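You operate a simulated robot arm through the tools that you are given. There is no shell and no other tool.

You run a simulated two-armed robot. Do the job below in one go: nothing can be reset, and whatever is moved stays where it is left.

## Task
Enter the job card's SET value, test the heel, then park the heel arm and switch the bench off.
Fine: swing the heel arm in before the key; keep clear while it runs. Where these are worked on the way, their far stop is far enough and under half their travel is too little: heel arm.

It is judged by the outcome, as a careful person would: the job done as asked, and still so three seconds after it is handed in. It fails if anything else is knocked over, pushed out of place, dropped, spilled or broken.

## Robot
Two 7-joint arms with two-finger parallel grippers on one trunk, hanging from a carriage that runs on a rail from [303, 0] to [-1877, 1] (x, y) and turns from 10 to 697 degrees about z. Base frame: it is fixed where the carriage stands at the start and does not move with it; the origin is on the floor, on the carriage's upright axis, x ahead of it, y to its left, z up. Lengths are in mm, angles in degrees, forces in N, time in s.
The left shoulder is at the start at [40, 161, 1408], the right one opposite. With the tool pointing down near the work surface each hand reaches from about 100 to 660 mm from the robot's upright axis, wherever it stands, measured 20 degrees to its own side. Places, roughly: clear key [700, -300, 1300]; far clamp lever [400, -500, 1000]; heel arm [600, 200, 1000]; keep key [300, -400, 800]; near clamp lever [600, 400, 1000]; power switch [300, -500, 800]; print key [700, -200, 1300]; stop key [300, -500, 800]; toe arm [300, -200, 900]; toe key [300, -300, 800]. Payload 4.4 kg a hand.
The tool frame of a hand sits at the grasp point between the pads (the TCP): z along the fingers, y along the line on which they close. The tips reach 23 mm beyond it. Largest opening 94 mm; finger width 38, thickness 10; the body of the gripper, 54 by 96 mm, starts 39 mm behind the TCP.
Orientation is that of the tool frame in the base frame, as a unit quaternion [w, x, y, z]. With the fingers straight down and closing along the base's y, the tool's x points along the base's -x, its y along +y and its z along -z.

## Interface
- The arms move only by the tool step_arm. It takes "left_targets", "right_targets" or both (then of equal length, played together; a hand with none holds still); each is a list of rows, each a list of 7 numbers: the opening, from 0 (shut) to 1 (fully open), then the shift along the tool's x, y, z in units of 200 mm (1.0 is 200 mm), then the turn, a rotation vector about the tool's x, y, z in units of 90 degrees (1.0 is 90 degrees). In form: [[claw, dx, dy, dz, ax, ay, az], ...]. A call has 1 to 20 rows; each row is the pose to reach, as a shift and turn from the pose commanded when the call began, along the tool's axes at that moment. A call with a number of a shift or a turn outside -1 to 1 is refused whole. A row lasts 0.2 s, in which the tool goes at most 50 mm and 8.6 degrees; a call with a longer step from one row to the next is refused whole, and so is a gripper value outside its range. A pose out of reach is approached as far as the arm can. The call stops where the force on the tool passes 90 N (or 10 N more than at its start, if that is more) or the arm is blocked; 0.2 s more then pass. The fingers move at their own pace (about 45 mm/s each) and stop on an object; they squeeze with about 33 N. The grip force told is the motor's: it shows also when the fingers shut on nothing. Time passes only in rows, and 0.2 s behind the last, so rows that repeat a pose let the fingers close. It gives the time, the measured TCP pose, the force on the tool (base axes), the opening and the grip force at its end, in the units of the frame above (readings bear some noise), with the torque about the TCP (base axes, N m) and any sound that the robot's microphone picked up.
- Cameras (640 x 400 px; columns grow to the right, rows downward): "scene" is now at [231.5, -30.1, 1696.2]; the picture's right is [-0.41, -0.91, 0.00], its down [-0.69, 0.31, -0.66] and it looks along [0.60, -0.27, -0.75] (base axes); focal length 214 px, centre (320, 200). "left" rides on the left gripper at [87, -16, -74] in its tool frame; the picture's right is [0.18, 0.98, 0.00], its down [-0.58, 0.11, -0.81] and it looks along [-0.79, 0.15, 0.59] (tool axes); focal length 243 px, centre (320, 200). "right" rides on the right gripper at [86, 16, -75] in its tool frame; the picture's right is [-0.18, 0.98, 0.00], its down [-0.58, -0.11, -0.81] and it looks along [-0.79, -0.15, 0.59] (tool axes); focal length 243 px, centre (320, 200). There is no depth. A picture from a camera that has moved, and an enlarged one, comes with that camera's place and axes in the base frame and with its lens.
- camera(camera): a new picture of that camera. It takes no simulated time.
- move_column(by): slides the trunk up (or, below 0, down) by that many mm; the arms and the scene camera ride with it, the base frame stays. It gives what a move gives, with no picture.
- base_move(legs): drives the robot by 1 to 6 legs, each [ahead, left, turn to the left] in mm, mm and degrees, along the robot's own axes; the way and the turn of a leg run together, so that a leg with both is an arc; at most 1500 mm and 180 degrees a leg. The arms and the cameras ride along, it lands a little off, and it stops where it bumps. It keeps to its track: a leg is cut to what the track allows. It gives what a move gives.
- pan_tilt(pan, tilt): turns the head with the scene camera to pan (to the left, within 86 degrees either way) and tilt (down, from -29 to 69), counted from straight ahead of the robot. It gives what a move gives.
- close_up(camera, box): a new picture of the part [left, top, right, bottom] of that camera's present view, enlarged. It takes no simulated time.
- job_done(): hands the job in; it is judged then, once.

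Nothing tells you exact positions but the pictures and the camera data. Unless the task says otherwise, let go and move clear before handing in.

The tools are called by a JSON object that holds its "method" and its "body". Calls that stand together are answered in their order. step_arm: Moves the arms, as the interface text tells. Its arguments: {"type":"object","properties":{"left_targets":{"type":"array"},"right_targets":{"type":"array"}},"required":[]} The other tools are called the same way: move_column (by) moves the trunk up or down; base_move (legs) drives the base; pan_tilt (pan, tilt) turns the head that bears the scene camera; camera (camera) takes a picture; close_up (camera, box) takes an enlarged picture of a part of a camera's view; job_done () hands the job in.

At the start:

```text
clock: 0.0
left_eef_pos: [516.2, 40.3, 1605.4]
left_ee_rot: [0.0, 0.0, 1.0, -0.001]
left_ft_force: [0.2, 0.6, 0.5]
left_wrist_torque: [0.03, 0.01, 0.0]
left_finger_gap: 93.9
left_finger_force: 0.0
right_eef_pos: [338.3, -294.7, 1516.9]
right_ee_rot: [0.0, 0.0, 1.0, 0.0]
right_ft_force: [0.4, -0.3, 0.2]
right_wrist_torque: [0.0, -0.01, -0.02]
right_finger_gap: 94.0
right_finger_force: 0.1
trunk travel left (down, up): [-625.0, 145.0]
robot x, y, heading: [0.1, 3.1, 0.1]
head pan, tilt (commanded): [-24.3, 49.0]
```

scene: 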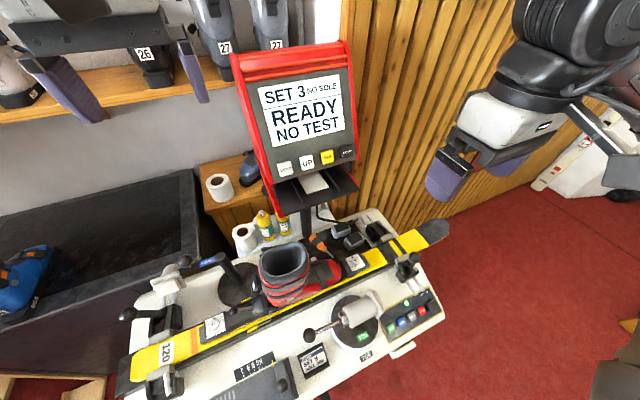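
right: 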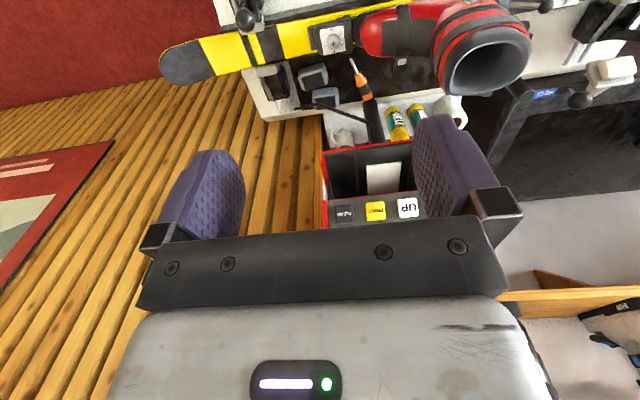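
left: 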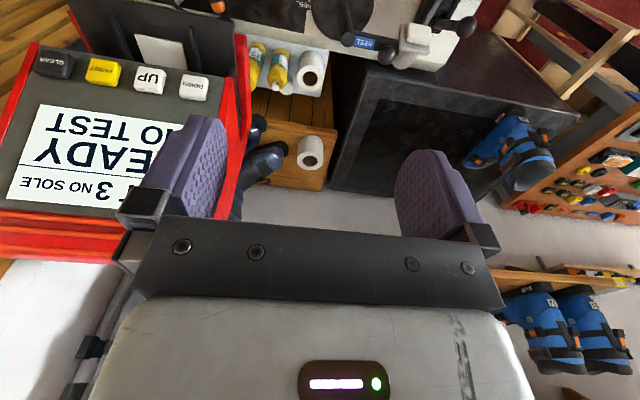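

I see a ski binding test bench with a red console (SET 3, READY, NO TEST), a ski with a boot, and swing arms. I will take enlarged views to read labels and the job card first.

{"method": "close_up", "body": {"camera": "scene", "box": [230, 40, 370, 220]}}

{"method": "close_up", "body": {"camera": "scene", "box": [220, 280, 460, 400]}}

{"method": "close_up", "body": {"camera": "scene", "box": [110, 230, 350, 390]}}

{"method": "close_up", "body": {"camera": "scene", "box": [320, 220, 460, 350]}}

```text
2.22 times, centred on (300, 130) of scene
camera zoom: at [231.5, -30.1, 1696.2], right [-0.41, -0.91, 0.0], down [-0.69, 0.31, -0.66], along [0.6, -0.27, -0.75], focal length 477 px, centre (364, 356)
```

zoom: 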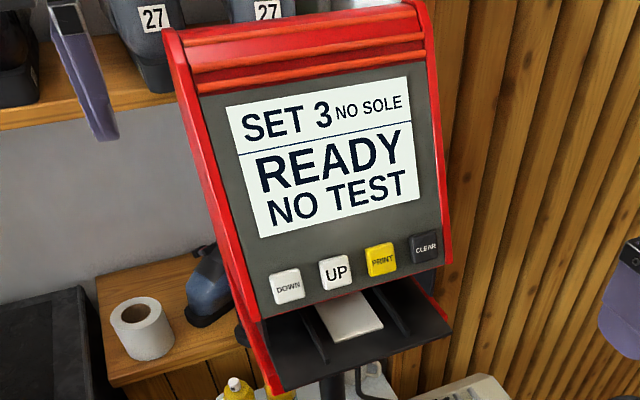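

```text
2.67 times, centred on (340, 340) of scene
camera zoom: at [231.5, -30.1, 1696.2], right [-0.41, -0.91, 0.0], down [-0.69, 0.31, -0.66], along [0.6, -0.27, -0.75], focal length 572 px, centre (267, -173)
```

zoom: 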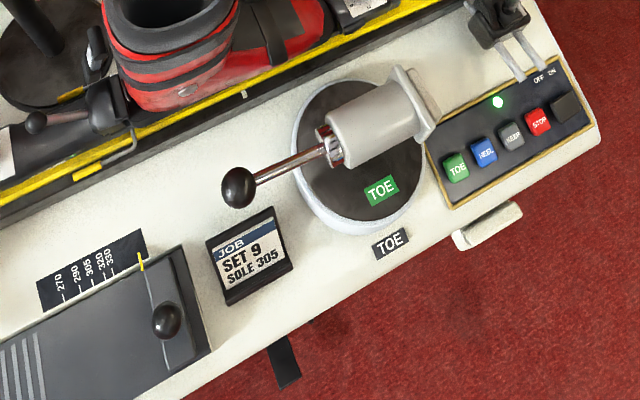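

```text
2.50 times, centred on (230, 310) of scene
camera zoom: at [231.5, -30.1, 1696.2], right [-0.41, -0.91, 0.0], down [-0.69, 0.31, -0.66], along [0.6, -0.27, -0.75], focal length 536 px, centre (545, -75)
```

zoom: 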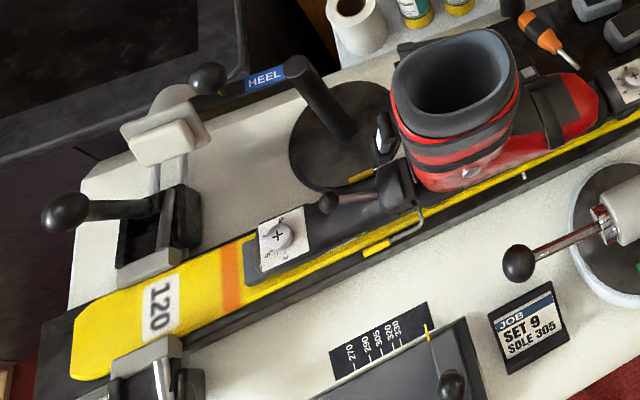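

```text
3.08 times, centred on (390, 285) of scene
camera zoom: at [231.5, -30.1, 1696.2], right [-0.41, -0.91, 0.0], down [-0.69, 0.31, -0.66], along [0.6, -0.27, -0.75], focal length 660 px, centre (105, -62)
```

zoom: 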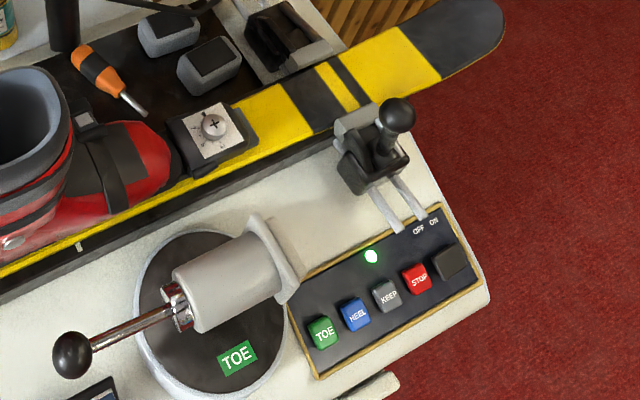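

The job card reads SET 9, SOLE 305; the display shows SET 3, NO SOLE. I take closer looks at the heel arm, the sole slide and the keys before moving.

{"method": "close_up", "body": {"camera": "scene", "box": [180, 240, 270, 320]}}

{"method": "close_up", "body": {"camera": "scene", "box": [220, 335, 350, 400]}}

{"method": "close_up", "body": {"camera": "left", "box": [230, 0, 490, 160]}}

{"method": "close_up", "body": {"camera": "scene", "box": [375, 260, 455, 350]}}

{"method": "pan_tilt", "body": {"pan": 0, "tilt": 60}}

```text
5.00 times, centred on (225, 280) of scene
camera zoom: at [231.5, -30.1, 1696.2], right [-0.41, -0.91, 0.0], down [-0.69, 0.31, -0.66], along [0.6, -0.27, -0.75], focal length 1072 px, centre (795, -200)
```

zoom: 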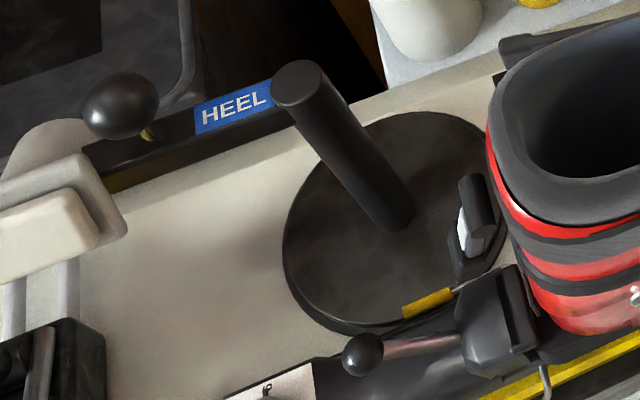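

```text
4.92 times, centred on (285, 368) of scene
camera zoom: at [231.5, -30.1, 1696.2], right [-0.41, -0.91, 0.0], down [-0.69, 0.31, -0.66], along [0.6, -0.27, -0.75], focal length 1056 px, centre (492, -625)
```

zoom: 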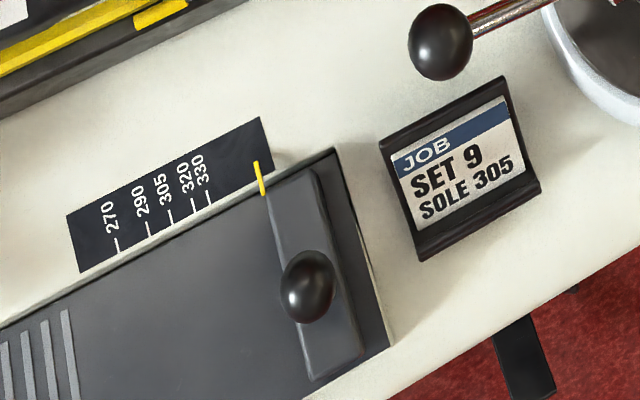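

```text
2.46 times, centred on (360, 80) of left
camera zoom: at [429.6, 24.5, 1680.2], right [-0.19, 0.98, 0.0], down [0.58, 0.11, 0.81], along [0.79, 0.15, -0.59], focal length 597 px, centre (222, 495)
```

zoom: 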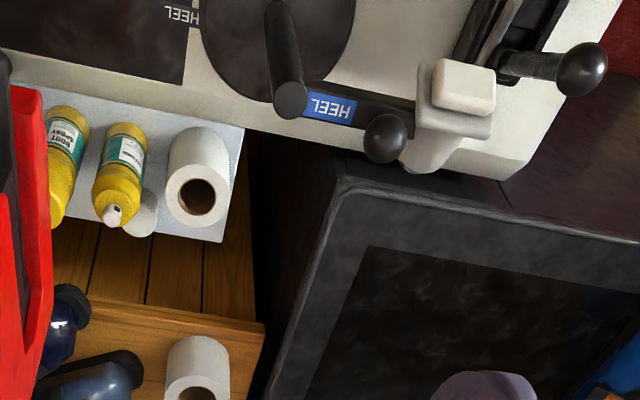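

```text
4.44 times, centred on (415, 305) of scene
camera zoom: at [231.5, -30.1, 1696.2], right [-0.41, -0.91, 0.0], down [-0.69, 0.31, -0.66], along [0.6, -0.27, -0.75], focal length 953 px, centre (-102, -267)
```

zoom: 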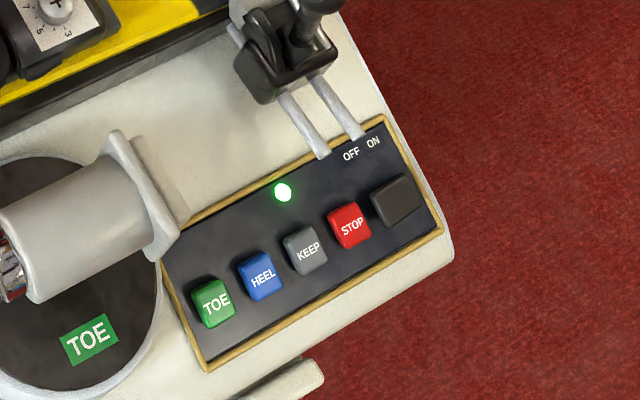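

```text
clock: 0.9
left_eef_pos: [516.0, 39.0, 1606.1]
left_ee_rot: [0.0, 0.0, 1.0, 0.0]
left_ft_force: [0.8, -0.1, 0.1]
left_wrist_torque: [0.02, -0.01, -0.02]
left_finger_gap: 94.3
left_finger_force: 0.1
right_eef_pos: [338.6, -294.4, 1516.3]
right_ee_rot: [0.0, -0.001, 1.0, -0.001]
right_ft_force: [-0.6, -0.2, -0.2]
right_wrist_torque: [-0.02, -0.01, 0.01]
right_finger_gap: 93.9
right_finger_force: 0.2
trunk travel left (down, up): [-625.0, 145.0]
robot x, y, heading: [0.3, -0.4, -0.0]
head pan, tilt (commanded): [0.0, 60.0]
```

{"method": "camera", "body": {"camera": "scene"}}

{"method": "close_up", "body": {"camera": "left", "box": [180, 0, 480, 60]}}

{"method": "close_up", "body": {"camera": "right", "box": [230, 0, 640, 240]}}

```text
taken
camera scene: at [227.2, 1.9, 1682.3], right [0.0, -1.0, 0.0], down [-0.87, 0.0, -0.5], along [0.5, 0.0, -0.87], focal length 214 px, centre (320, 200)
```

scene: 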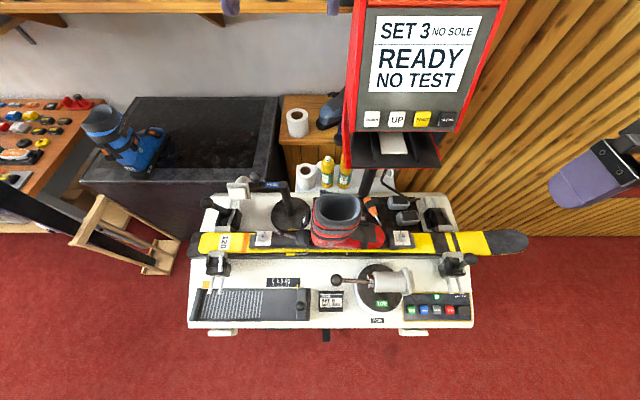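

```text
2.13 times, centred on (330, 30) of left
camera zoom: at [429.6, 24.5, 1680.2], right [-0.19, 0.98, 0.0], down [0.58, 0.11, 0.81], along [0.79, 0.15, -0.59], focal length 518 px, centre (299, 563)
```

zoom: 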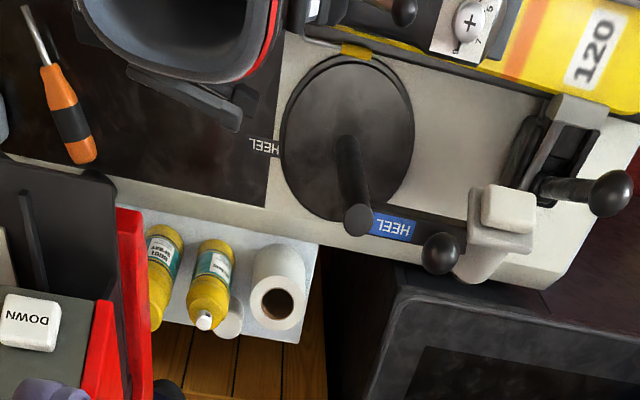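

```text
1.56 times, centred on (435, 120) of right
camera zoom: at [253.4, -279.1, 1590.8], right [0.18, 0.98, 0.0], down [0.58, -0.11, 0.81], along [0.79, -0.15, -0.59], focal length 379 px, centre (140, 325)
```

zoom: 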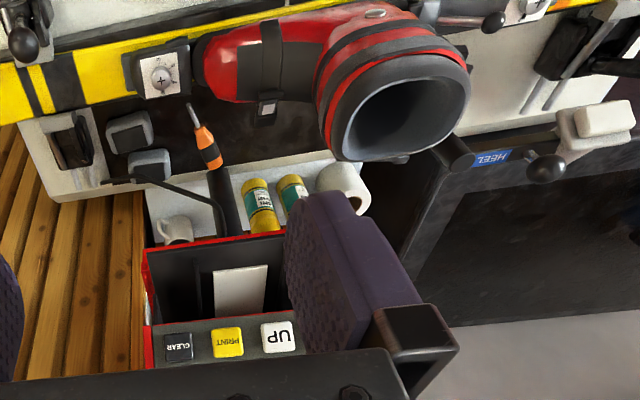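

{"method": "close_up", "body": {"camera": "scene", "box": [190, 160, 350, 260]}}

{"method": "close_up", "body": {"camera": "scene", "box": [320, 230, 480, 330]}}

{"method": "close_up", "body": {"camera": "scene", "box": [340, 90, 480, 177]}}

{"method": "close_up", "body": {"camera": "scene", "box": [180, 240, 340, 340]}}

```text
4.00 times, centred on (270, 210) of scene
camera zoom: at [227.2, 1.9, 1682.3], right [0.0, -1.0, 0.0], down [-0.87, 0.0, -0.5], along [0.5, 0.0, -0.87], focal length 858 px, centre (520, 160)
```

zoom: 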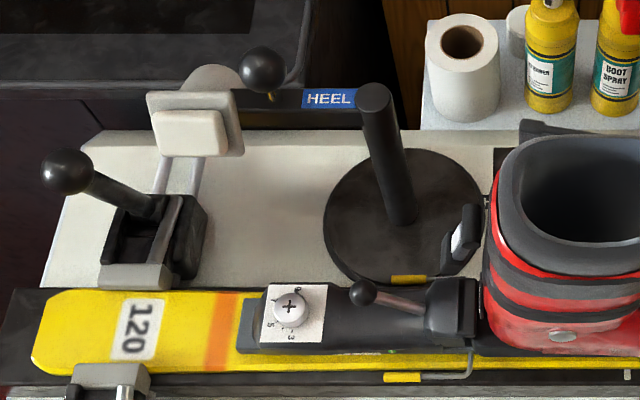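

```text
4.00 times, centred on (400, 280) of scene
camera zoom: at [227.2, 1.9, 1682.3], right [0.0, -1.0, 0.0], down [-0.87, 0.0, -0.5], along [0.5, 0.0, -0.87], focal length 858 px, centre (0, -120)
```

zoom: 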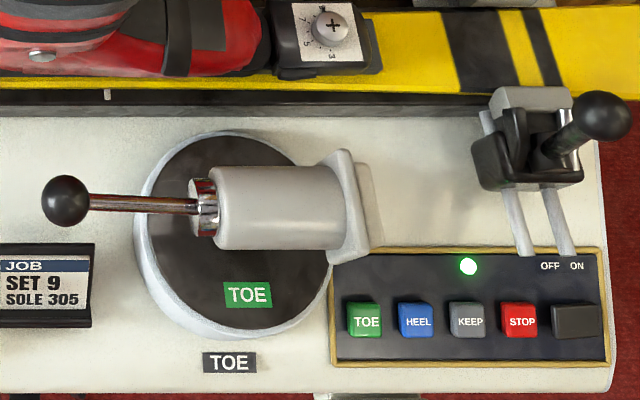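

```text
4.57 times, centred on (410, 134) of scene
camera zoom: at [227.2, 1.9, 1682.3], right [0.0, -1.0, 0.0], down [-0.87, 0.0, -0.5], along [0.5, 0.0, -0.87], focal length 980 px, centre (-91, 504)
```

zoom: 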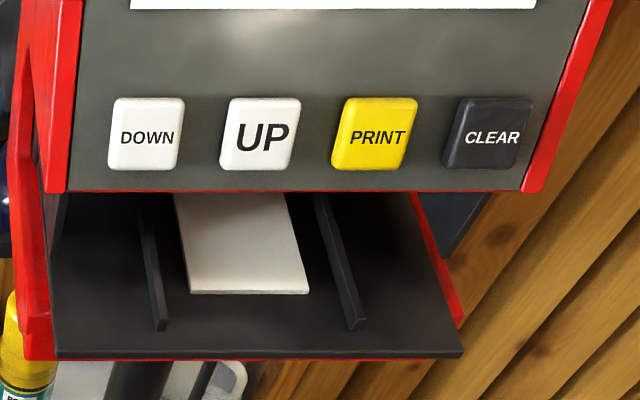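

```text
4.00 times, centred on (260, 290) of scene
camera zoom: at [227.2, 1.9, 1682.3], right [0.0, -1.0, 0.0], down [-0.87, 0.0, -0.5], along [0.5, 0.0, -0.87], focal length 858 px, centre (560, -160)
```

zoom: 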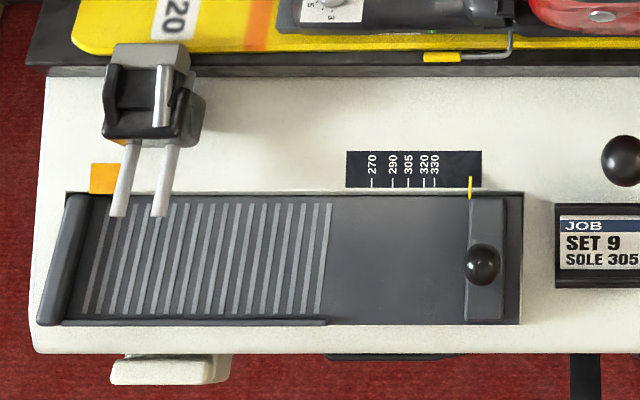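

The knob of the heel arm is at about [634, 208, 1123], its pivot at [621, 120]; the UP key is about [655, -184, 1332] on a face tilted back about 39°. First I draw the left hand aside and drive ahead about 150 mm so everything is in reach.

{"method": "step_arm", "body": {"left_targets": [[1, 0.1, 0.15, 0.1, 0, 0, 0], [1, 0.2, 0.3, 0.2, 0, 0, 0], [1, 0.3, 0.45, 0.3, 0, 0, 0], [1, 0.4, 0.6, 0.4, 0, 0, 0], [1, 0.5, 0.75, 0.5, 0, 0, 0]], "right_targets": [[0, 0, 0, 0, 0, 0, 0], [0, 0, 0, 0, 0, 0, 0], [0, 0, 0, 0, 0, 0, 0], [0, 0, 0, 0, 0, 0, 0], [0, 0, 0, 0, 0, 0, 0]]}}

{"method": "base_move", "body": {"legs": [[150, 0, 0]]}}

{"method": "pan_tilt", "body": {"pan": -15, "tilt": 50}}

{"method": "camera", "body": {"camera": "scene"}}

```text
clock: 2.1
left_eef_pos: [415.9, 189.4, 1505.2]
left_ee_rot: [0.0, -0.001, 1.0, 0.0]
left_ft_force: [0.8, -0.3, 0.6]
left_wrist_torque: [0.05, 0.02, 0.02]
left_finger_gap: 94.0
left_finger_force: 0.1
right_eef_pos: [338.5, -295.1, 1515.7]
right_ee_rot: [0.0, -0.001, 1.0, 0.0]
right_ft_force: [0.9, 0.2, -0.5]
right_wrist_torque: [0.01, 0.02, 0.02]
right_finger_gap: 0.0
right_finger_force: 13.1
trunk travel left (down, up): [-625.0, 145.0]
robot x, y, heading: [2.0, -0.9, 0.0]
head pan, tilt (commanded): [0.0, 60.0]
```

```text
clock: 3.5
left_eef_pos: [565.0, 187.6, 1505.6]
left_ee_rot: [0.0, 0.0, 1.0, 0.0]
left_ft_force: [0.2, -0.2, 0.2]
left_wrist_torque: [0.03, 0.02, 0.0]
left_finger_gap: 94.0
left_finger_force: 0.1
right_eef_pos: [486.3, -296.2, 1517.0]
right_ee_rot: [0.0, 0.002, 1.0, 0.0]
right_ft_force: [-0.6, 0.2, -0.3]
right_wrist_torque: [-0.02, -0.01, 0.02]
right_finger_gap: 0.0
right_finger_force: 33.4
trunk travel left (down, up): [-625.0, 145.0]
robot x, y, heading: [150.2, -0.9, 0.2]
head pan, tilt (commanded): [0.0, 60.0]
```

```text
clock: 4.2
left_eef_pos: [565.7, 187.7, 1506.5]
left_ee_rot: [0.0, 0.0, 1.0, 0.0]
left_ft_force: [-0.4, -0.8, -0.3]
left_wrist_torque: [0.01, -0.03, -0.01]
left_finger_gap: 93.9
left_finger_force: 0.0
right_eef_pos: [486.8, -294.9, 1516.7]
right_ee_rot: [0.0, 0.001, 1.0, 0.0]
right_ft_force: [-0.1, 0.3, 0.3]
right_wrist_torque: [-0.01, 0.01, 0.01]
right_finger_gap: 0.0
right_finger_force: 32.9
trunk travel left (down, up): [-625.0, 145.0]
robot x, y, heading: [147.5, 1.7, 0.1]
head pan, tilt (commanded): [-15.0, 50.0]
```

```text
taken
camera scene: at [383.5, -18.2, 1694.8], right [-0.26, -0.97, 0.0], down [-0.74, 0.2, -0.64], along [0.62, -0.17, -0.77], focal length 214 px, centre (320, 200)
```

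scene: 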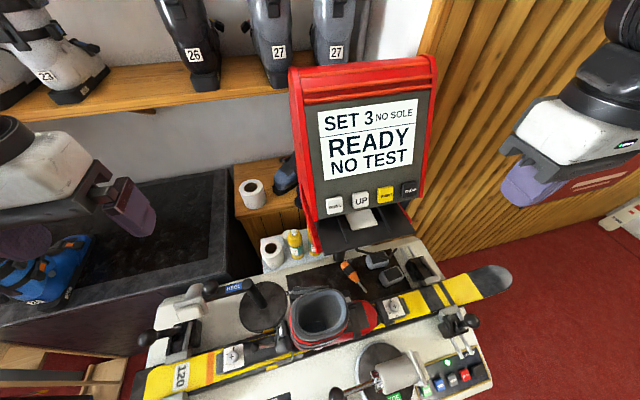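

The base is at x≈148 and the view is clear. I now bring the shut right gripper, tilted square to the console face, to hover before the UP key.

{"method": "step_arm", "body": {"right_targets": [[0, -0.074, 0.0795, 0.0956, 0, -0.081, 0], [0, -0.148, 0.159, 0.191, 0, -0.162, 0], [0, -0.2216, 0.2385, 0.2867, 0, -0.243, 0], [0, -0.2954, 0.318, 0.3823, 0, -0.324, 0], [0, -0.3693, 0.3975, 0.4779, 0, -0.405, 0], [0, -0.4431, 0.477, 0.5734, 0, -0.486, 0], [0, -0.517, 0.5565, 0.669, 0, -0.567, 0], [0, -0.517, 0.5565, 0.669, 0, -0.567, 0]]}}

{"method": "camera", "body": {"camera": "scene"}}

{"method": "camera", "body": {"camera": "right"}}

```text
clock: 6.0
left_eef_pos: [566.3, 188.6, 1506.0]
left_ee_rot: [0.0, 0.0, 1.0, 0.0]
left_ft_force: [-0.8, 0.3, -0.9]
left_wrist_torque: [0.0, -0.04, 0.0]
left_finger_gap: 94.2
left_finger_force: 0.0
right_eef_pos: [592.1, -182.6, 1379.4]
right_ee_rot: [0.431, 0.0, 0.902, 0.001]
right_ft_force: [-0.4, 0.0, 0.1]
right_wrist_torque: [0.01, 0.02, -0.01]
right_finger_gap: 0.0
right_finger_force: 33.4
trunk travel left (down, up): [-625.0, 145.0]
robot x, y, heading: [147.6, 1.6, -0.3]
head pan, tilt (commanded): [-15.0, 50.0]
```

```text
taken
camera scene: at [383.5, -18.2, 1694.8], right [-0.26, -0.97, 0.0], down [-0.74, 0.2, -0.64], along [0.62, -0.17, -0.77], focal length 214 px, centre (320, 200)
```

scene: 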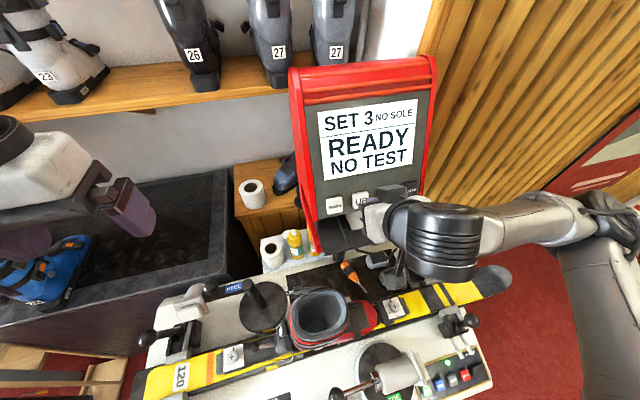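

```text
taken
camera right: at [480.8, -167.3, 1360.0], right [0.12, 0.98, 0.14], down [-0.26, -0.11, 0.96], along [0.96, -0.15, 0.25], focal length 243 px, centre (320, 200)
```

right: 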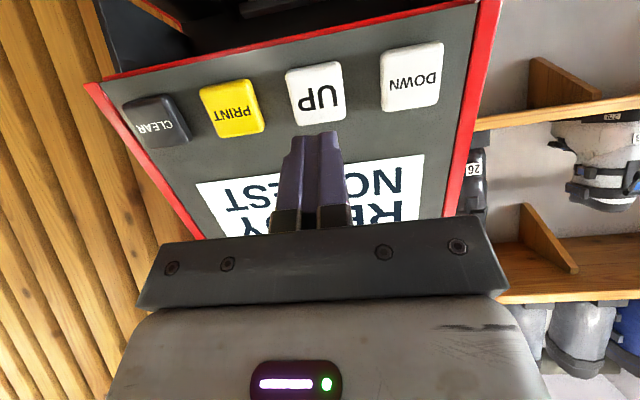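

The fingertips are about 55 mm before the UP key and lined up with it. I press once along the tool axis, back off, and read the display.

{"method": "step_arm", "body": {"right_targets": [[0, 0, -0.0125, 0.12, 0, 0, 0], [0, 0, -0.0125, 0.22, 0, 0, 0], [0, 0, -0.0125, 0.265, 0, 0, 0], [0, 0, -0.0125, 0.29, 0, 0, 0], [0, 0, -0.0125, 0.305, 0, 0, 0], [0, 0, -0.0125, 0.22, 0, 0, 0]]}}

{"method": "close_up", "body": {"camera": "scene", "box": [280, 60, 440, 220]}}

{"method": "camera", "body": {"camera": "right"}}

```text
clock: 7.4
left_eef_pos: [565.7, 187.4, 1504.8]
left_ee_rot: [0.0, -0.001, 1.0, -0.001]
left_ft_force: [0.2, 0.0, -0.3]
left_wrist_torque: [0.0, 0.0, 0.02]
left_finger_gap: 93.9
left_finger_force: 0.0
right_eef_pos: [625.6, -186.3, 1352.1]
right_ee_rot: [0.428, 0.001, 0.904, -0.001]
right_ft_force: [0.1, 0.2, -0.1]
right_wrist_torque: [-0.01, 0.01, 0.02]
right_finger_gap: 0.0
right_finger_force: 33.0
trunk travel left (down, up): [-625.0, 145.0]
robot x, y, heading: [150.4, -1.5, -0.1]
head pan, tilt (commanded): [-15.0, 50.0]
heard: click
```

```text
2.50 times, centred on (360, 140) of scene
camera zoom: at [383.7, -18.2, 1694.1], right [-0.26, -0.97, 0.0], down [-0.74, 0.2, -0.64], along [0.62, -0.17, -0.77], focal length 536 px, centre (220, 350)
```

zoom: 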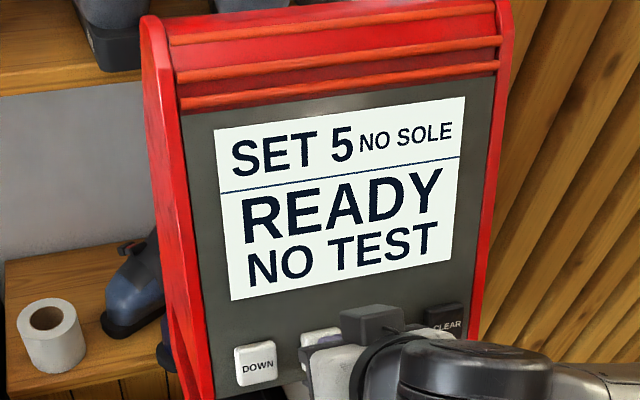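

```text
taken
camera right: at [514.3, -171.1, 1332.4], right [0.12, 0.98, 0.14], down [-0.26, -0.11, 0.96], along [0.96, -0.15, 0.24], focal length 243 px, centre (320, 200)
```

right: 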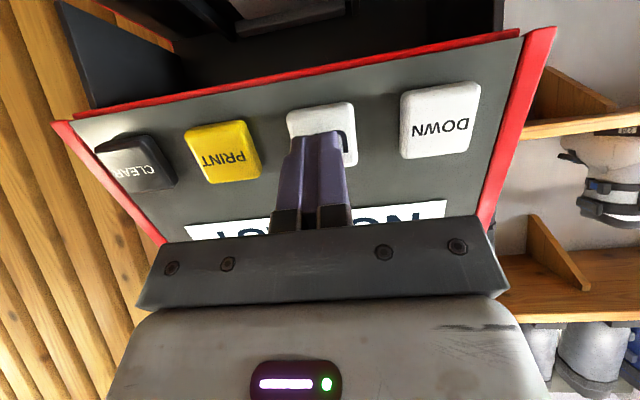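

One press took SET from 3 to 5 with one click. I tap once more, briefly, to learn whether each press steps by two.

{"method": "step_arm", "body": {"right_targets": [[0, 0, 0, 0.045, 0, 0, 0], [0, 0, 0, 0.08, 0, 0, 0], [0, 0, 0, 0, 0, 0, 0]]}}

{"method": "close_up", "body": {"camera": "scene", "box": [280, 60, 440, 220]}}

```text
clock: 8.2
left_eef_pos: [565.2, 187.1, 1505.5]
left_ee_rot: [0.001, 0.0, 1.0, 0.0]
left_ft_force: [-0.4, -0.8, 0.5]
left_wrist_torque: [0.01, 0.01, -0.01]
left_finger_gap: 93.9
left_finger_force: 0.0
right_eef_pos: [626.5, -186.0, 1355.3]
right_ee_rot: [0.429, 0.001, 0.903, -0.001]
right_ft_force: [-0.9, -0.8, 0.0]
right_wrist_torque: [0.0, -0.02, 0.0]
right_finger_gap: 0.2
right_finger_force: 32.9
trunk travel left (down, up): [-625.0, 145.0]
robot x, y, heading: [152.2, 1.2, -0.2]
head pan, tilt (commanded): [-15.0, 50.0]
heard: click
```

```text
2.50 times, centred on (360, 140) of scene
camera zoom: at [383.7, -18.2, 1694.4], right [-0.26, -0.97, 0.0], down [-0.74, 0.2, -0.64], along [0.62, -0.17, -0.77], focal length 536 px, centre (220, 350)
```

zoom: 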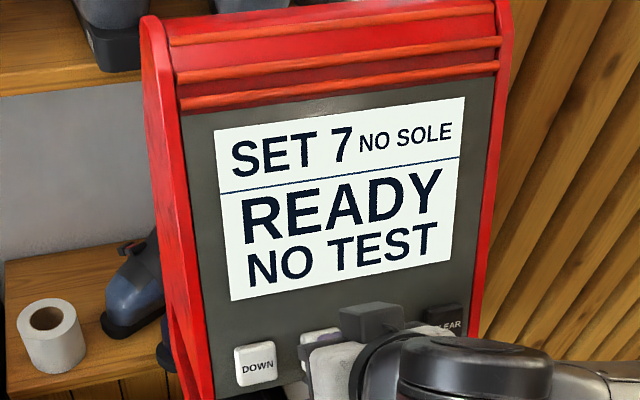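

Each press steps SET by two, and it now reads 7. One more tap should bring it to 9.

{"method": "step_arm", "body": {"right_targets": [[0, 0, 0, 0.045, 0, 0, 0], [0, 0, 0, 0.08, 0, 0, 0], [0, 0, 0, 0, 0, 0, 0], [0, 0, 0, -0.2, 0, 0, 0], [0, 0, 0, -0.35, 0, 0, 0]]}}

{"method": "close_up", "body": {"camera": "scene", "box": [280, 60, 440, 220]}}

```text
clock: 9.4
left_eef_pos: [564.7, 187.6, 1506.2]
left_ee_rot: [0.0, 0.0, 1.0, 0.0]
left_ft_force: [0.0, -0.3, 0.4]
left_wrist_torque: [-0.01, -0.05, 0.0]
left_finger_gap: 93.9
left_finger_force: 0.1
right_eef_pos: [574.3, -185.9, 1399.0]
right_ee_rot: [0.43, 0.001, 0.903, 0.0]
right_ft_force: [0.2, -0.1, 0.5]
right_wrist_torque: [0.0, 0.0, 0.02]
right_finger_gap: 0.0
right_finger_force: 32.4
trunk travel left (down, up): [-625.0, 145.0]
robot x, y, heading: [151.5, 0.7, -0.1]
head pan, tilt (commanded): [-15.0, 50.0]
heard: click
```

```text
2.50 times, centred on (360, 140) of scene
camera zoom: at [383.6, -18.3, 1694.7], right [-0.26, -0.97, 0.0], down [-0.74, 0.2, -0.64], along [0.62, -0.17, -0.77], focal length 536 px, centre (220, 350)
```

zoom: 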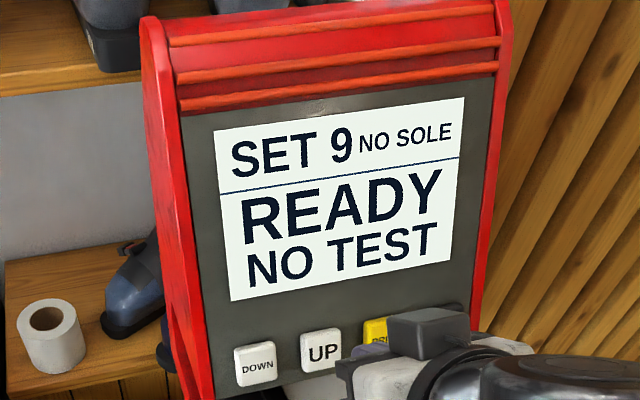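

SET now reads 9. The right hand withdraws to where it was, and the left hand goes above the heel arm knob with its fingers turned to close along x, astride the bar.

{"method": "step_arm", "body": {"left_targets": [[0.7, -0.0314, 0.0091, 0.0891, 0, 0, 0.0909], [0.7, -0.0627, 0.0182, 0.1782, 0, 0, 0.1818], [0.7, -0.0941, 0.0273, 0.2673, 0, 0, 0.2727], [0.7, -0.1255, 0.0364, 0.3564, 0, 0, 0.3636], [0.7, -0.1568, 0.0455, 0.4455, 0, 0, 0.4545], [0.7, -0.1882, 0.0545, 0.5345, 0, 0, 0.5455], [0.7, -0.2195, 0.0636, 0.6236, 0, 0, 0.6364], [0.7, -0.2509, 0.0727, 0.7127, 0, 0, 0.7273], [0.7, -0.2823, 0.0818, 0.8018, 0, 0, 0.8182], [0.7, -0.3136, 0.0909, 0.8909, 0, 0, 0.9091], [0.7, -0.345, 0.1, 0.98, 0, 0, 1.0]], "right_targets": [[0, -0.0264, -0.0779, -0.1013, 0, 0.081, 0], [0, -0.0529, -0.1557, -0.2026, 0, 0.162, 0], [0, -0.0793, -0.2336, -0.3039, 0, 0.243, 0], [0, -0.1057, -0.3114, -0.4051, 0, 0.324, 0], [0, -0.1321, -0.3893, -0.5064, 0, 0.405, 0], [0, -0.1586, -0.4671, -0.6077, 0, 0.486, 0], [0, -0.185, -0.545, -0.709, 0, 0.567, 0], [0, -0.185, -0.545, -0.709, 0, 0.567, 0], [0, -0.185, -0.545, -0.709, 0, 0.567, 0], [0, -0.185, -0.545, -0.709, 0, 0.567, 0], [0, -0.185, -0.545, -0.709, 0, 0.567, 0]]}}

{"method": "camera", "body": {"camera": "left"}}

{"method": "pan_tilt", "body": {"pan": 30, "tilt": 55}}

{"method": "camera", "body": {"camera": "scene"}}

```text
clock: 11.8
left_eef_pos: [634.6, 208.4, 1308.8]
left_ee_rot: [0.0, 0.708, 0.706, 0.0]
left_ft_force: [-0.5, 0.1, -0.3]
left_wrist_torque: [-0.03, 0.02, 0.01]
left_finger_gap: 65.8
left_finger_force: 0.1
right_eef_pos: [480.9, -294.3, 1518.7]
right_ee_rot: [-0.001, 0.002, 1.0, 0.001]
right_ft_force: [-0.5, -0.1, 0.3]
right_wrist_torque: [-0.01, 0.02, 0.02]
right_finger_gap: 0.0
right_finger_force: 32.9
trunk travel left (down, up): [-625.0, 145.0]
robot x, y, heading: [146.1, -0.2, -0.2]
head pan, tilt (commanded): [-15.0, 50.0]
```

```text
taken
camera left: at [617.8, 294.9, 1384.1], right [0.98, 0.18, 0.0], down [0.11, -0.58, 0.81], along [0.15, -0.79, -0.59], focal length 243 px, centre (320, 200)
```

left: 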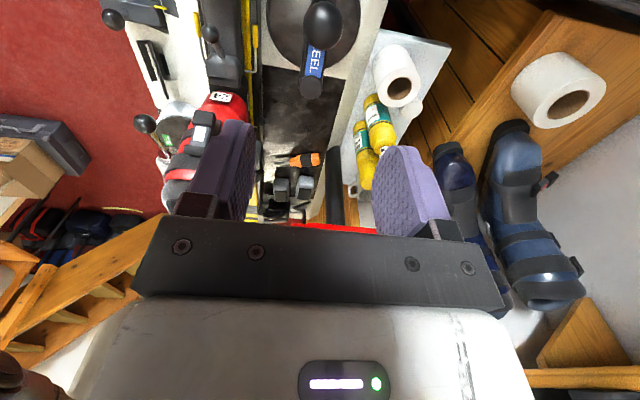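

```text
clock: 12.9
left_eef_pos: [634.5, 206.2, 1309.5]
left_ee_rot: [0.0, 0.707, 0.707, -0.001]
left_ft_force: [-0.3, -0.5, -0.5]
left_wrist_torque: [0.0, -0.01, 0.01]
left_finger_gap: 65.9
left_finger_force: 0.1
right_eef_pos: [482.5, -295.4, 1517.6]
right_ee_rot: [0.0, 0.0, 1.0, 0.001]
right_ft_force: [0.2, -0.3, -0.1]
right_wrist_torque: [0.04, 0.0, -0.01]
right_finger_gap: 0.1
right_finger_force: 32.9
trunk travel left (down, up): [-625.0, 145.0]
robot x, y, heading: [147.7, 2.9, -0.2]
head pan, tilt (commanded): [30.0, 55.0]
```

```text
taken
camera scene: at [371.7, 37.7, 1688.3], right [0.5, -0.87, 0.0], down [-0.71, -0.41, -0.57], along [0.5, 0.29, -0.82], focal length 214 px, centre (320, 200)
```

scene: 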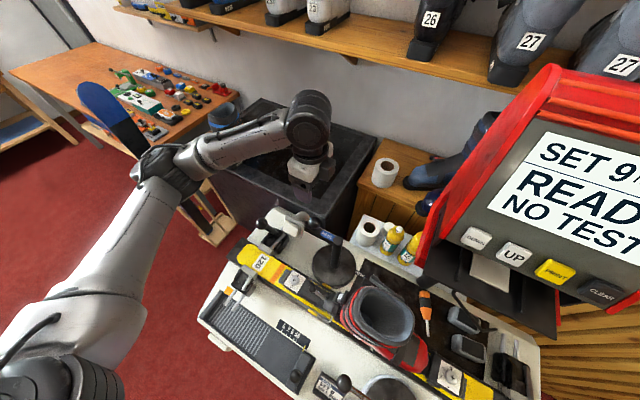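

The knob is under the left gripper as computed. I lower the gripper astride it and check before closing.

{"method": "step_arm", "body": {"left_targets": [[0.7, -0.005, 0, 0.18, 0, 0, 0], [0.7, -0.01, 0, 0.36, 0, 0, 0], [0.7, -0.01, 0, 0.54, 0, 0, 0], [0.7, -0.01, 0, 0.72, 0, 0, 0], [0.7, -0.01, 0, 0.82, 0, 0, 0], [0.7, -0.01, 0, 0.9, 0, 0, 0], [0.7, -0.01, 0, 0.9, 0, 0, 0]]}}

{"method": "camera", "body": {"camera": "left"}}

{"method": "close_up", "body": {"camera": "scene", "box": [230, 130, 390, 290]}}

```text
clock: 14.5
left_eef_pos: [635.0, 205.6, 1128.6]
left_ee_rot: [-0.001, 0.707, 0.707, 0.0]
left_ft_force: [-0.2, 0.7, 0.9]
left_wrist_torque: [0.02, 0.02, 0.0]
left_finger_gap: 65.9
left_finger_force: 0.0
right_eef_pos: [481.7, -295.7, 1517.9]
right_ee_rot: [-0.001, 0.001, 1.0, 0.0]
right_ft_force: [-0.2, 1.2, 0.9]
right_wrist_torque: [-0.02, -0.01, 0.0]
right_finger_gap: 0.0
right_finger_force: 33.3
trunk travel left (down, up): [-625.0, 145.0]
robot x, y, heading: [150.2, 3.6, -0.3]
head pan, tilt (commanded): [30.0, 55.0]
```

```text
taken
camera left: at [617.7, 292.8, 1203.2], right [0.98, 0.18, 0.0], down [0.11, -0.58, 0.81], along [0.15, -0.79, -0.59], focal length 243 px, centre (320, 200)
```

left: 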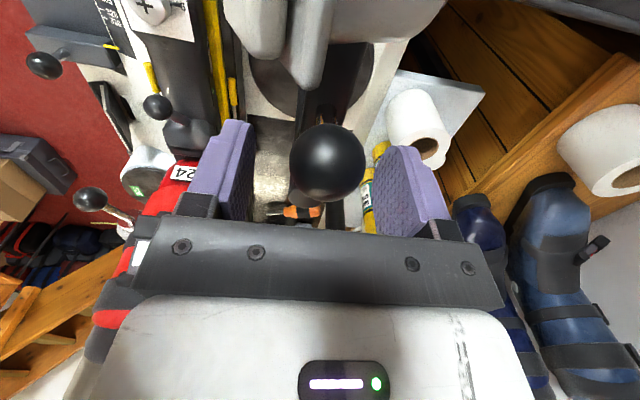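

```text
2.50 times, centred on (310, 210) of scene
camera zoom: at [371.6, 37.7, 1688.3], right [0.5, -0.87, 0.0], down [-0.71, -0.41, -0.57], along [0.5, 0.29, -0.82], focal length 536 px, centre (345, 175)
```

zoom: 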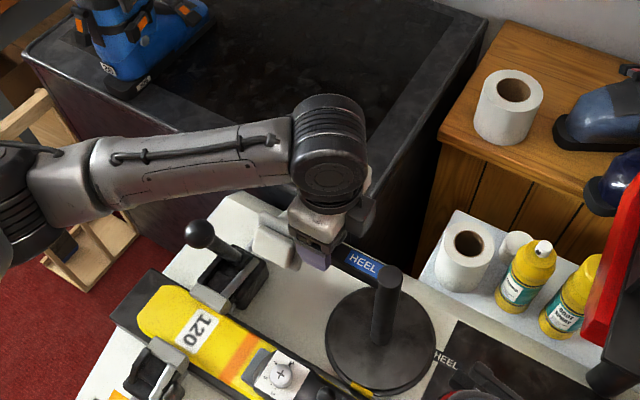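

The ball sits between the pads. I close on it.

{"method": "step_arm", "body": {"left_targets": [[0.7, 0.015, 0.005, 0, 0, 0, 0], [0, 0.015, 0.005, 0, 0, 0, 0], [0, 0.015, 0.005, 0, 0, 0, 0], [0, 0.015, 0.005, 0, 0, 0, 0]]}}

```text
clock: 15.5
left_eef_pos: [636.6, 207.7, 1128.7]
left_ee_rot: [0.001, 0.707, 0.707, 0.001]
left_ft_force: [4.0, 0.9, -2.5]
left_wrist_torque: [-0.04, -0.06, 0.17]
left_finger_gap: 37.3
left_finger_force: 45.1
right_eef_pos: [482.8, -295.3, 1518.9]
right_ee_rot: [0.0, 0.001, 1.0, 0.0]
right_ft_force: [0.0, 0.1, -0.3]
right_wrist_torque: [0.01, -0.04, -0.03]
right_finger_gap: 0.1
right_finger_force: 33.1
trunk travel left (down, up): [-625.0, 145.0]
robot x, y, heading: [148.4, -3.5, -0.0]
head pan, tilt (commanded): [30.0, 55.0]
```

The grip holds the ball (gap 37 mm). I swing the first part of the arc about the pivot, toward the boot, and watch the forces.

{"method": "step_arm", "body": {"left_targets": [[0, 0.0056, -0.0594, 0, 0, 0, -0.0833], [0, 0.0034, -0.119, 0, 0, 0, -0.1667], [0, -0.0067, -0.1778, 0, 0, 0, -0.25], [0, -0.0243, -0.2348, 0, 0, 0, -0.3333]]}}

{"method": "close_up", "body": {"camera": "scene", "box": [230, 130, 390, 290]}}

```text
clock: 16.5
left_eef_pos: [590.7, 197.7, 1130.0]
left_ee_rot: [0.005, 0.5, 0.866, -0.004]
left_ft_force: [21.0, -31.0, -9.7]
left_wrist_torque: [-0.41, -0.27, 0.01]
left_finger_gap: 37.7
left_finger_force: 45.1
right_eef_pos: [484.0, -298.1, 1519.7]
right_ee_rot: [0.0, 0.001, 1.0, -0.002]
right_ft_force: [0.5, 0.1, 0.0]
right_wrist_torque: [0.04, 0.0, -0.01]
right_finger_gap: 0.0
right_finger_force: 33.1
trunk travel left (down, up): [-625.0, 145.0]
robot x, y, heading: [151.2, -1.7, -0.0]
head pan, tilt (commanded): [30.0, 55.0]
```

```text
2.50 times, centred on (310, 210) of scene
camera zoom: at [372.8, 35.7, 1688.6], right [0.5, -0.87, 0.0], down [-0.71, -0.41, -0.57], along [0.5, 0.28, -0.82], focal length 536 px, centre (345, 175)
```

zoom: 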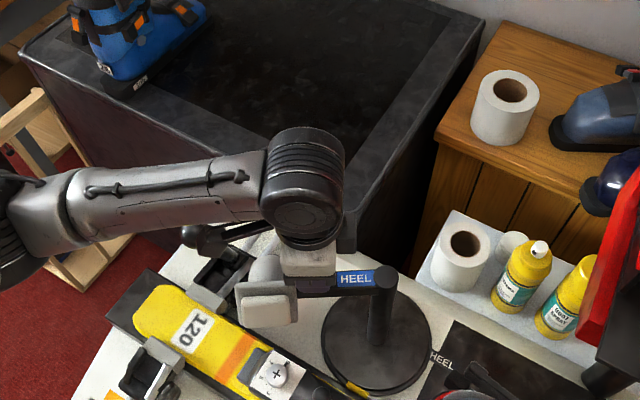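

The arm swings freely; the pull toward the pivot shows the axis lies nearer [630, 122], so I correct the arc and carry on.

{"method": "step_arm", "body": {"left_targets": [[0, -0.0266, -0.0664, 0, 0, 0, -0.0889], [0, -0.0365, -0.126, 0, 0, 0, -0.1778], [0, -0.0548, -0.1836, 0, 0, 0, -0.2667], [0, -0.0808, -0.2381, 0, 0, 0, -0.3556], [0, -0.1141, -0.2885, 0, 0, 0, -0.4444]]}}

{"method": "close_up", "body": {"camera": "scene", "box": [230, 130, 390, 290]}}

```text
clock: 17.7
left_eef_pos: [553.2, 155.1, 1131.9]
left_ee_rot: [0.003, 0.171, 0.985, 0.0]
left_ft_force: [30.4, -9.6, -21.9]
left_wrist_torque: [-0.04, -0.34, -0.01]
left_finger_gap: 37.5
left_finger_force: 44.9
right_eef_pos: [484.7, -296.6, 1519.6]
right_ee_rot: [0.002, 0.001, 1.0, -0.001]
right_ft_force: [0.0, -0.1, 0.6]
right_wrist_torque: [0.03, -0.02, 0.02]
right_finger_gap: 0.3
right_finger_force: 33.2
trunk travel left (down, up): [-625.0, 145.0]
robot x, y, heading: [149.5, 5.8, -0.1]
head pan, tilt (commanded): [30.0, 55.0]
```

```text
2.50 times, centred on (310, 210) of scene
camera zoom: at [373.1, 37.1, 1688.7], right [0.5, -0.87, 0.0], down [-0.71, -0.41, -0.57], along [0.5, 0.28, -0.82], focal length 536 px, centre (345, 175)
```

zoom: 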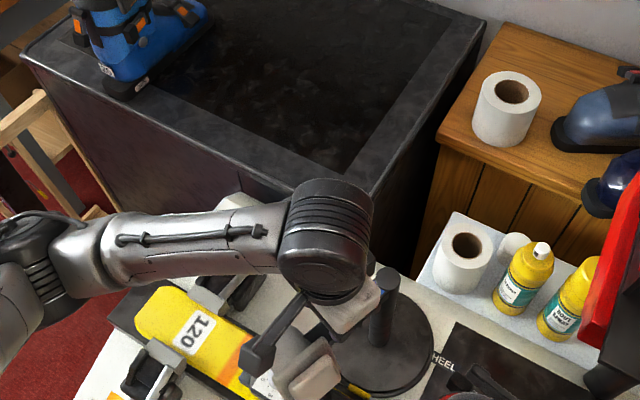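

Still following well. I go on to about the -x direction where the stop should be.

{"method": "step_arm", "body": {"left_targets": [[0, -0.0146, -0.0592, 0.01, 0, 0, -0.0889], [0, -0.0242, -0.117, 0.015, 0, 0, -0.1778], [0, -0.033, -0.145, 0.015, 0, 0, -0.222], [0, -0.0419, -0.1728, 0.015, 0, 0, -0.2667]]}}

{"method": "close_up", "body": {"camera": "scene", "box": [230, 170, 430, 330]}}

{"method": "camera", "body": {"camera": "left"}}

```text
clock: 18.7
left_eef_pos: [548.6, 124.0, 1128.1]
left_ee_rot: [0.002, -0.037, 0.999, 0.003]
left_ft_force: [1.5, 16.0, 34.7]
left_wrist_torque: [0.31, -0.33, -0.22]
left_finger_gap: 37.6
left_finger_force: 45.0
right_eef_pos: [484.7, -293.7, 1518.0]
right_ee_rot: [0.002, 0.001, 1.0, 0.0]
right_ft_force: [0.2, -0.3, 0.0]
right_wrist_torque: [-0.02, 0.0, 0.0]
right_finger_gap: 0.0
right_finger_force: 33.2
trunk travel left (down, up): [-625.0, 145.0]
robot x, y, heading: [146.6, 0.7, 0.2]
head pan, tilt (commanded): [30.0, 55.0]
```

```text
2.50 times, centred on (330, 250) of scene
camera zoom: at [372.4, 39.0, 1688.9], right [0.5, -0.87, 0.0], down [-0.71, -0.41, -0.58], along [0.5, 0.29, -0.82], focal length 536 px, centre (295, 75)
```

zoom: 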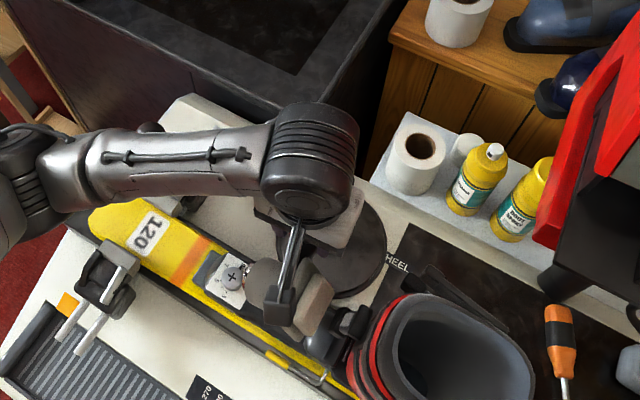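

```text
taken
camera left: at [462.4, 102.6, 1203.4], right [-0.26, 0.97, 0.0], down [0.57, 0.15, 0.81], along [0.78, 0.21, -0.59], focal length 243 px, centre (320, 200)
```

left: 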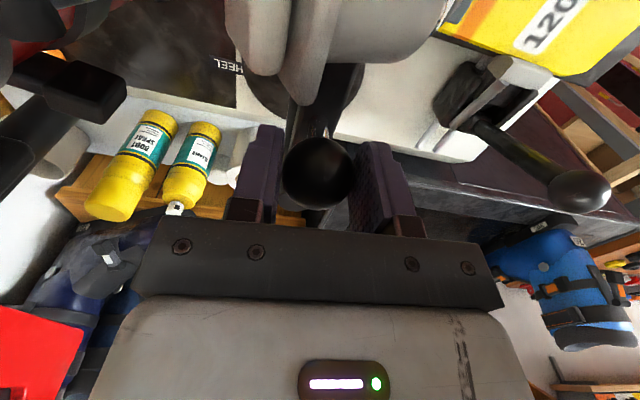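

The arm stands about 92° from where it was. I press a few mm further to make sure it is against its stop.

{"method": "step_arm", "body": {"left_targets": [[0, 0, -0.015, -0.01, 0, 0, 0], [0, 0, -0.03, -0.01, 0, 0, 0], [0, 0, -0.045, -0.01, 0, 0, -0.03]]}}

```text
clock: 19.5
left_eef_pos: [549.7, 124.9, 1130.3]
left_ee_rot: [0.0, -0.062, 0.998, 0.011]
left_ft_force: [14.0, 60.9, 6.5]
left_wrist_torque: [0.56, -0.24, -0.26]
left_finger_gap: 37.8
left_finger_force: 45.2
right_eef_pos: [484.5, -290.8, 1517.2]
right_ee_rot: [0.001, 0.0, 1.0, 0.004]
right_ft_force: [-0.7, 0.3, 0.1]
right_wrist_torque: [0.04, -0.01, 0.03]
right_finger_gap: 0.2
right_finger_force: 32.8
trunk travel left (down, up): [-625.0, 145.0]
robot x, y, heading: [148.1, 0.9, 0.0]
head pan, tilt (commanded): [30.0, 55.0]
```

It is hard against the far stop (61 N, no movement). I ease the push, open the fingers, and lift straight up.

{"method": "step_arm", "body": {"left_targets": [[0, 0, 0.02, 0, 0, 0, 0.015], [0, 0, 0.045, 0, 0, 0, 0.03], [0.7, 0, 0.045, 0, 0, 0, 0.03], [0.7, 0, 0.045, 0, 0, 0, 0.03], [0.7, 0, 0.045, 0, 0, 0, 0.03], [0.7, 0, 0.045, -0.1, 0, 0, 0.03], [0.7, 0, 0.045, -0.3, 0, 0, 0.03], [0.7, 0, 0.045, -0.5, 0, 0, 0.03], [0.7, 0, 0.045, -0.7, 0, 0, 0.03], [0.7, 0, 0.045, -0.9, 0, 0, 0.03]]}}

{"method": "camera", "body": {"camera": "left"}}

{"method": "camera", "body": {"camera": "scene"}}

```text
clock: 21.7
left_eef_pos: [545.1, 120.7, 1309.2]
left_ee_rot: [0.0, -0.035, 0.999, 0.0]
left_ft_force: [0.2, -1.2, -0.3]
left_wrist_torque: [-0.04, 0.04, -0.03]
left_finger_gap: 65.9
left_finger_force: 0.2
right_eef_pos: [482.8, -294.5, 1519.1]
right_ee_rot: [0.0, 0.001, 1.0, -0.001]
right_ft_force: [0.1, 0.4, -0.7]
right_wrist_torque: [-0.04, 0.0, 0.03]
right_finger_gap: 0.0
right_finger_force: 33.1
trunk travel left (down, up): [-625.0, 145.0]
robot x, y, heading: [146.8, 3.1, 0.1]
head pan, tilt (commanded): [30.0, 55.0]
```

```text
taken
camera left: at [460.4, 99.8, 1383.6], right [-0.25, 0.97, 0.0], down [0.57, 0.15, 0.81], along [0.78, 0.2, -0.59], focal length 243 px, centre (320, 200)
```

left: 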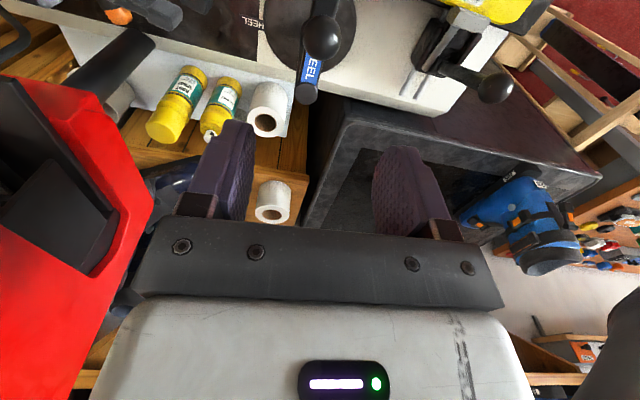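

```text
taken
camera scene: at [371.7, 37.8, 1688.2], right [0.5, -0.87, 0.0], down [-0.71, -0.41, -0.57], along [0.5, 0.29, -0.82], focal length 214 px, centre (320, 200)
```

scene: 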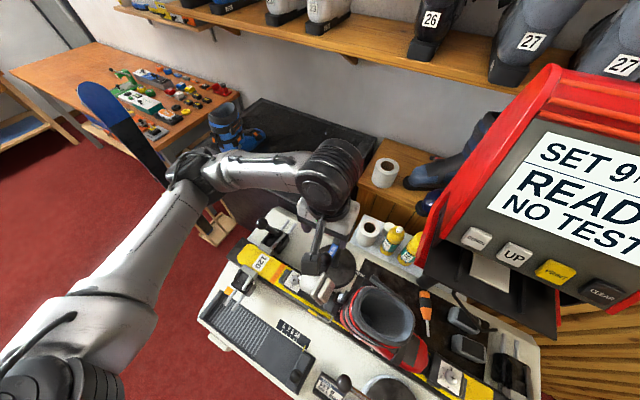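

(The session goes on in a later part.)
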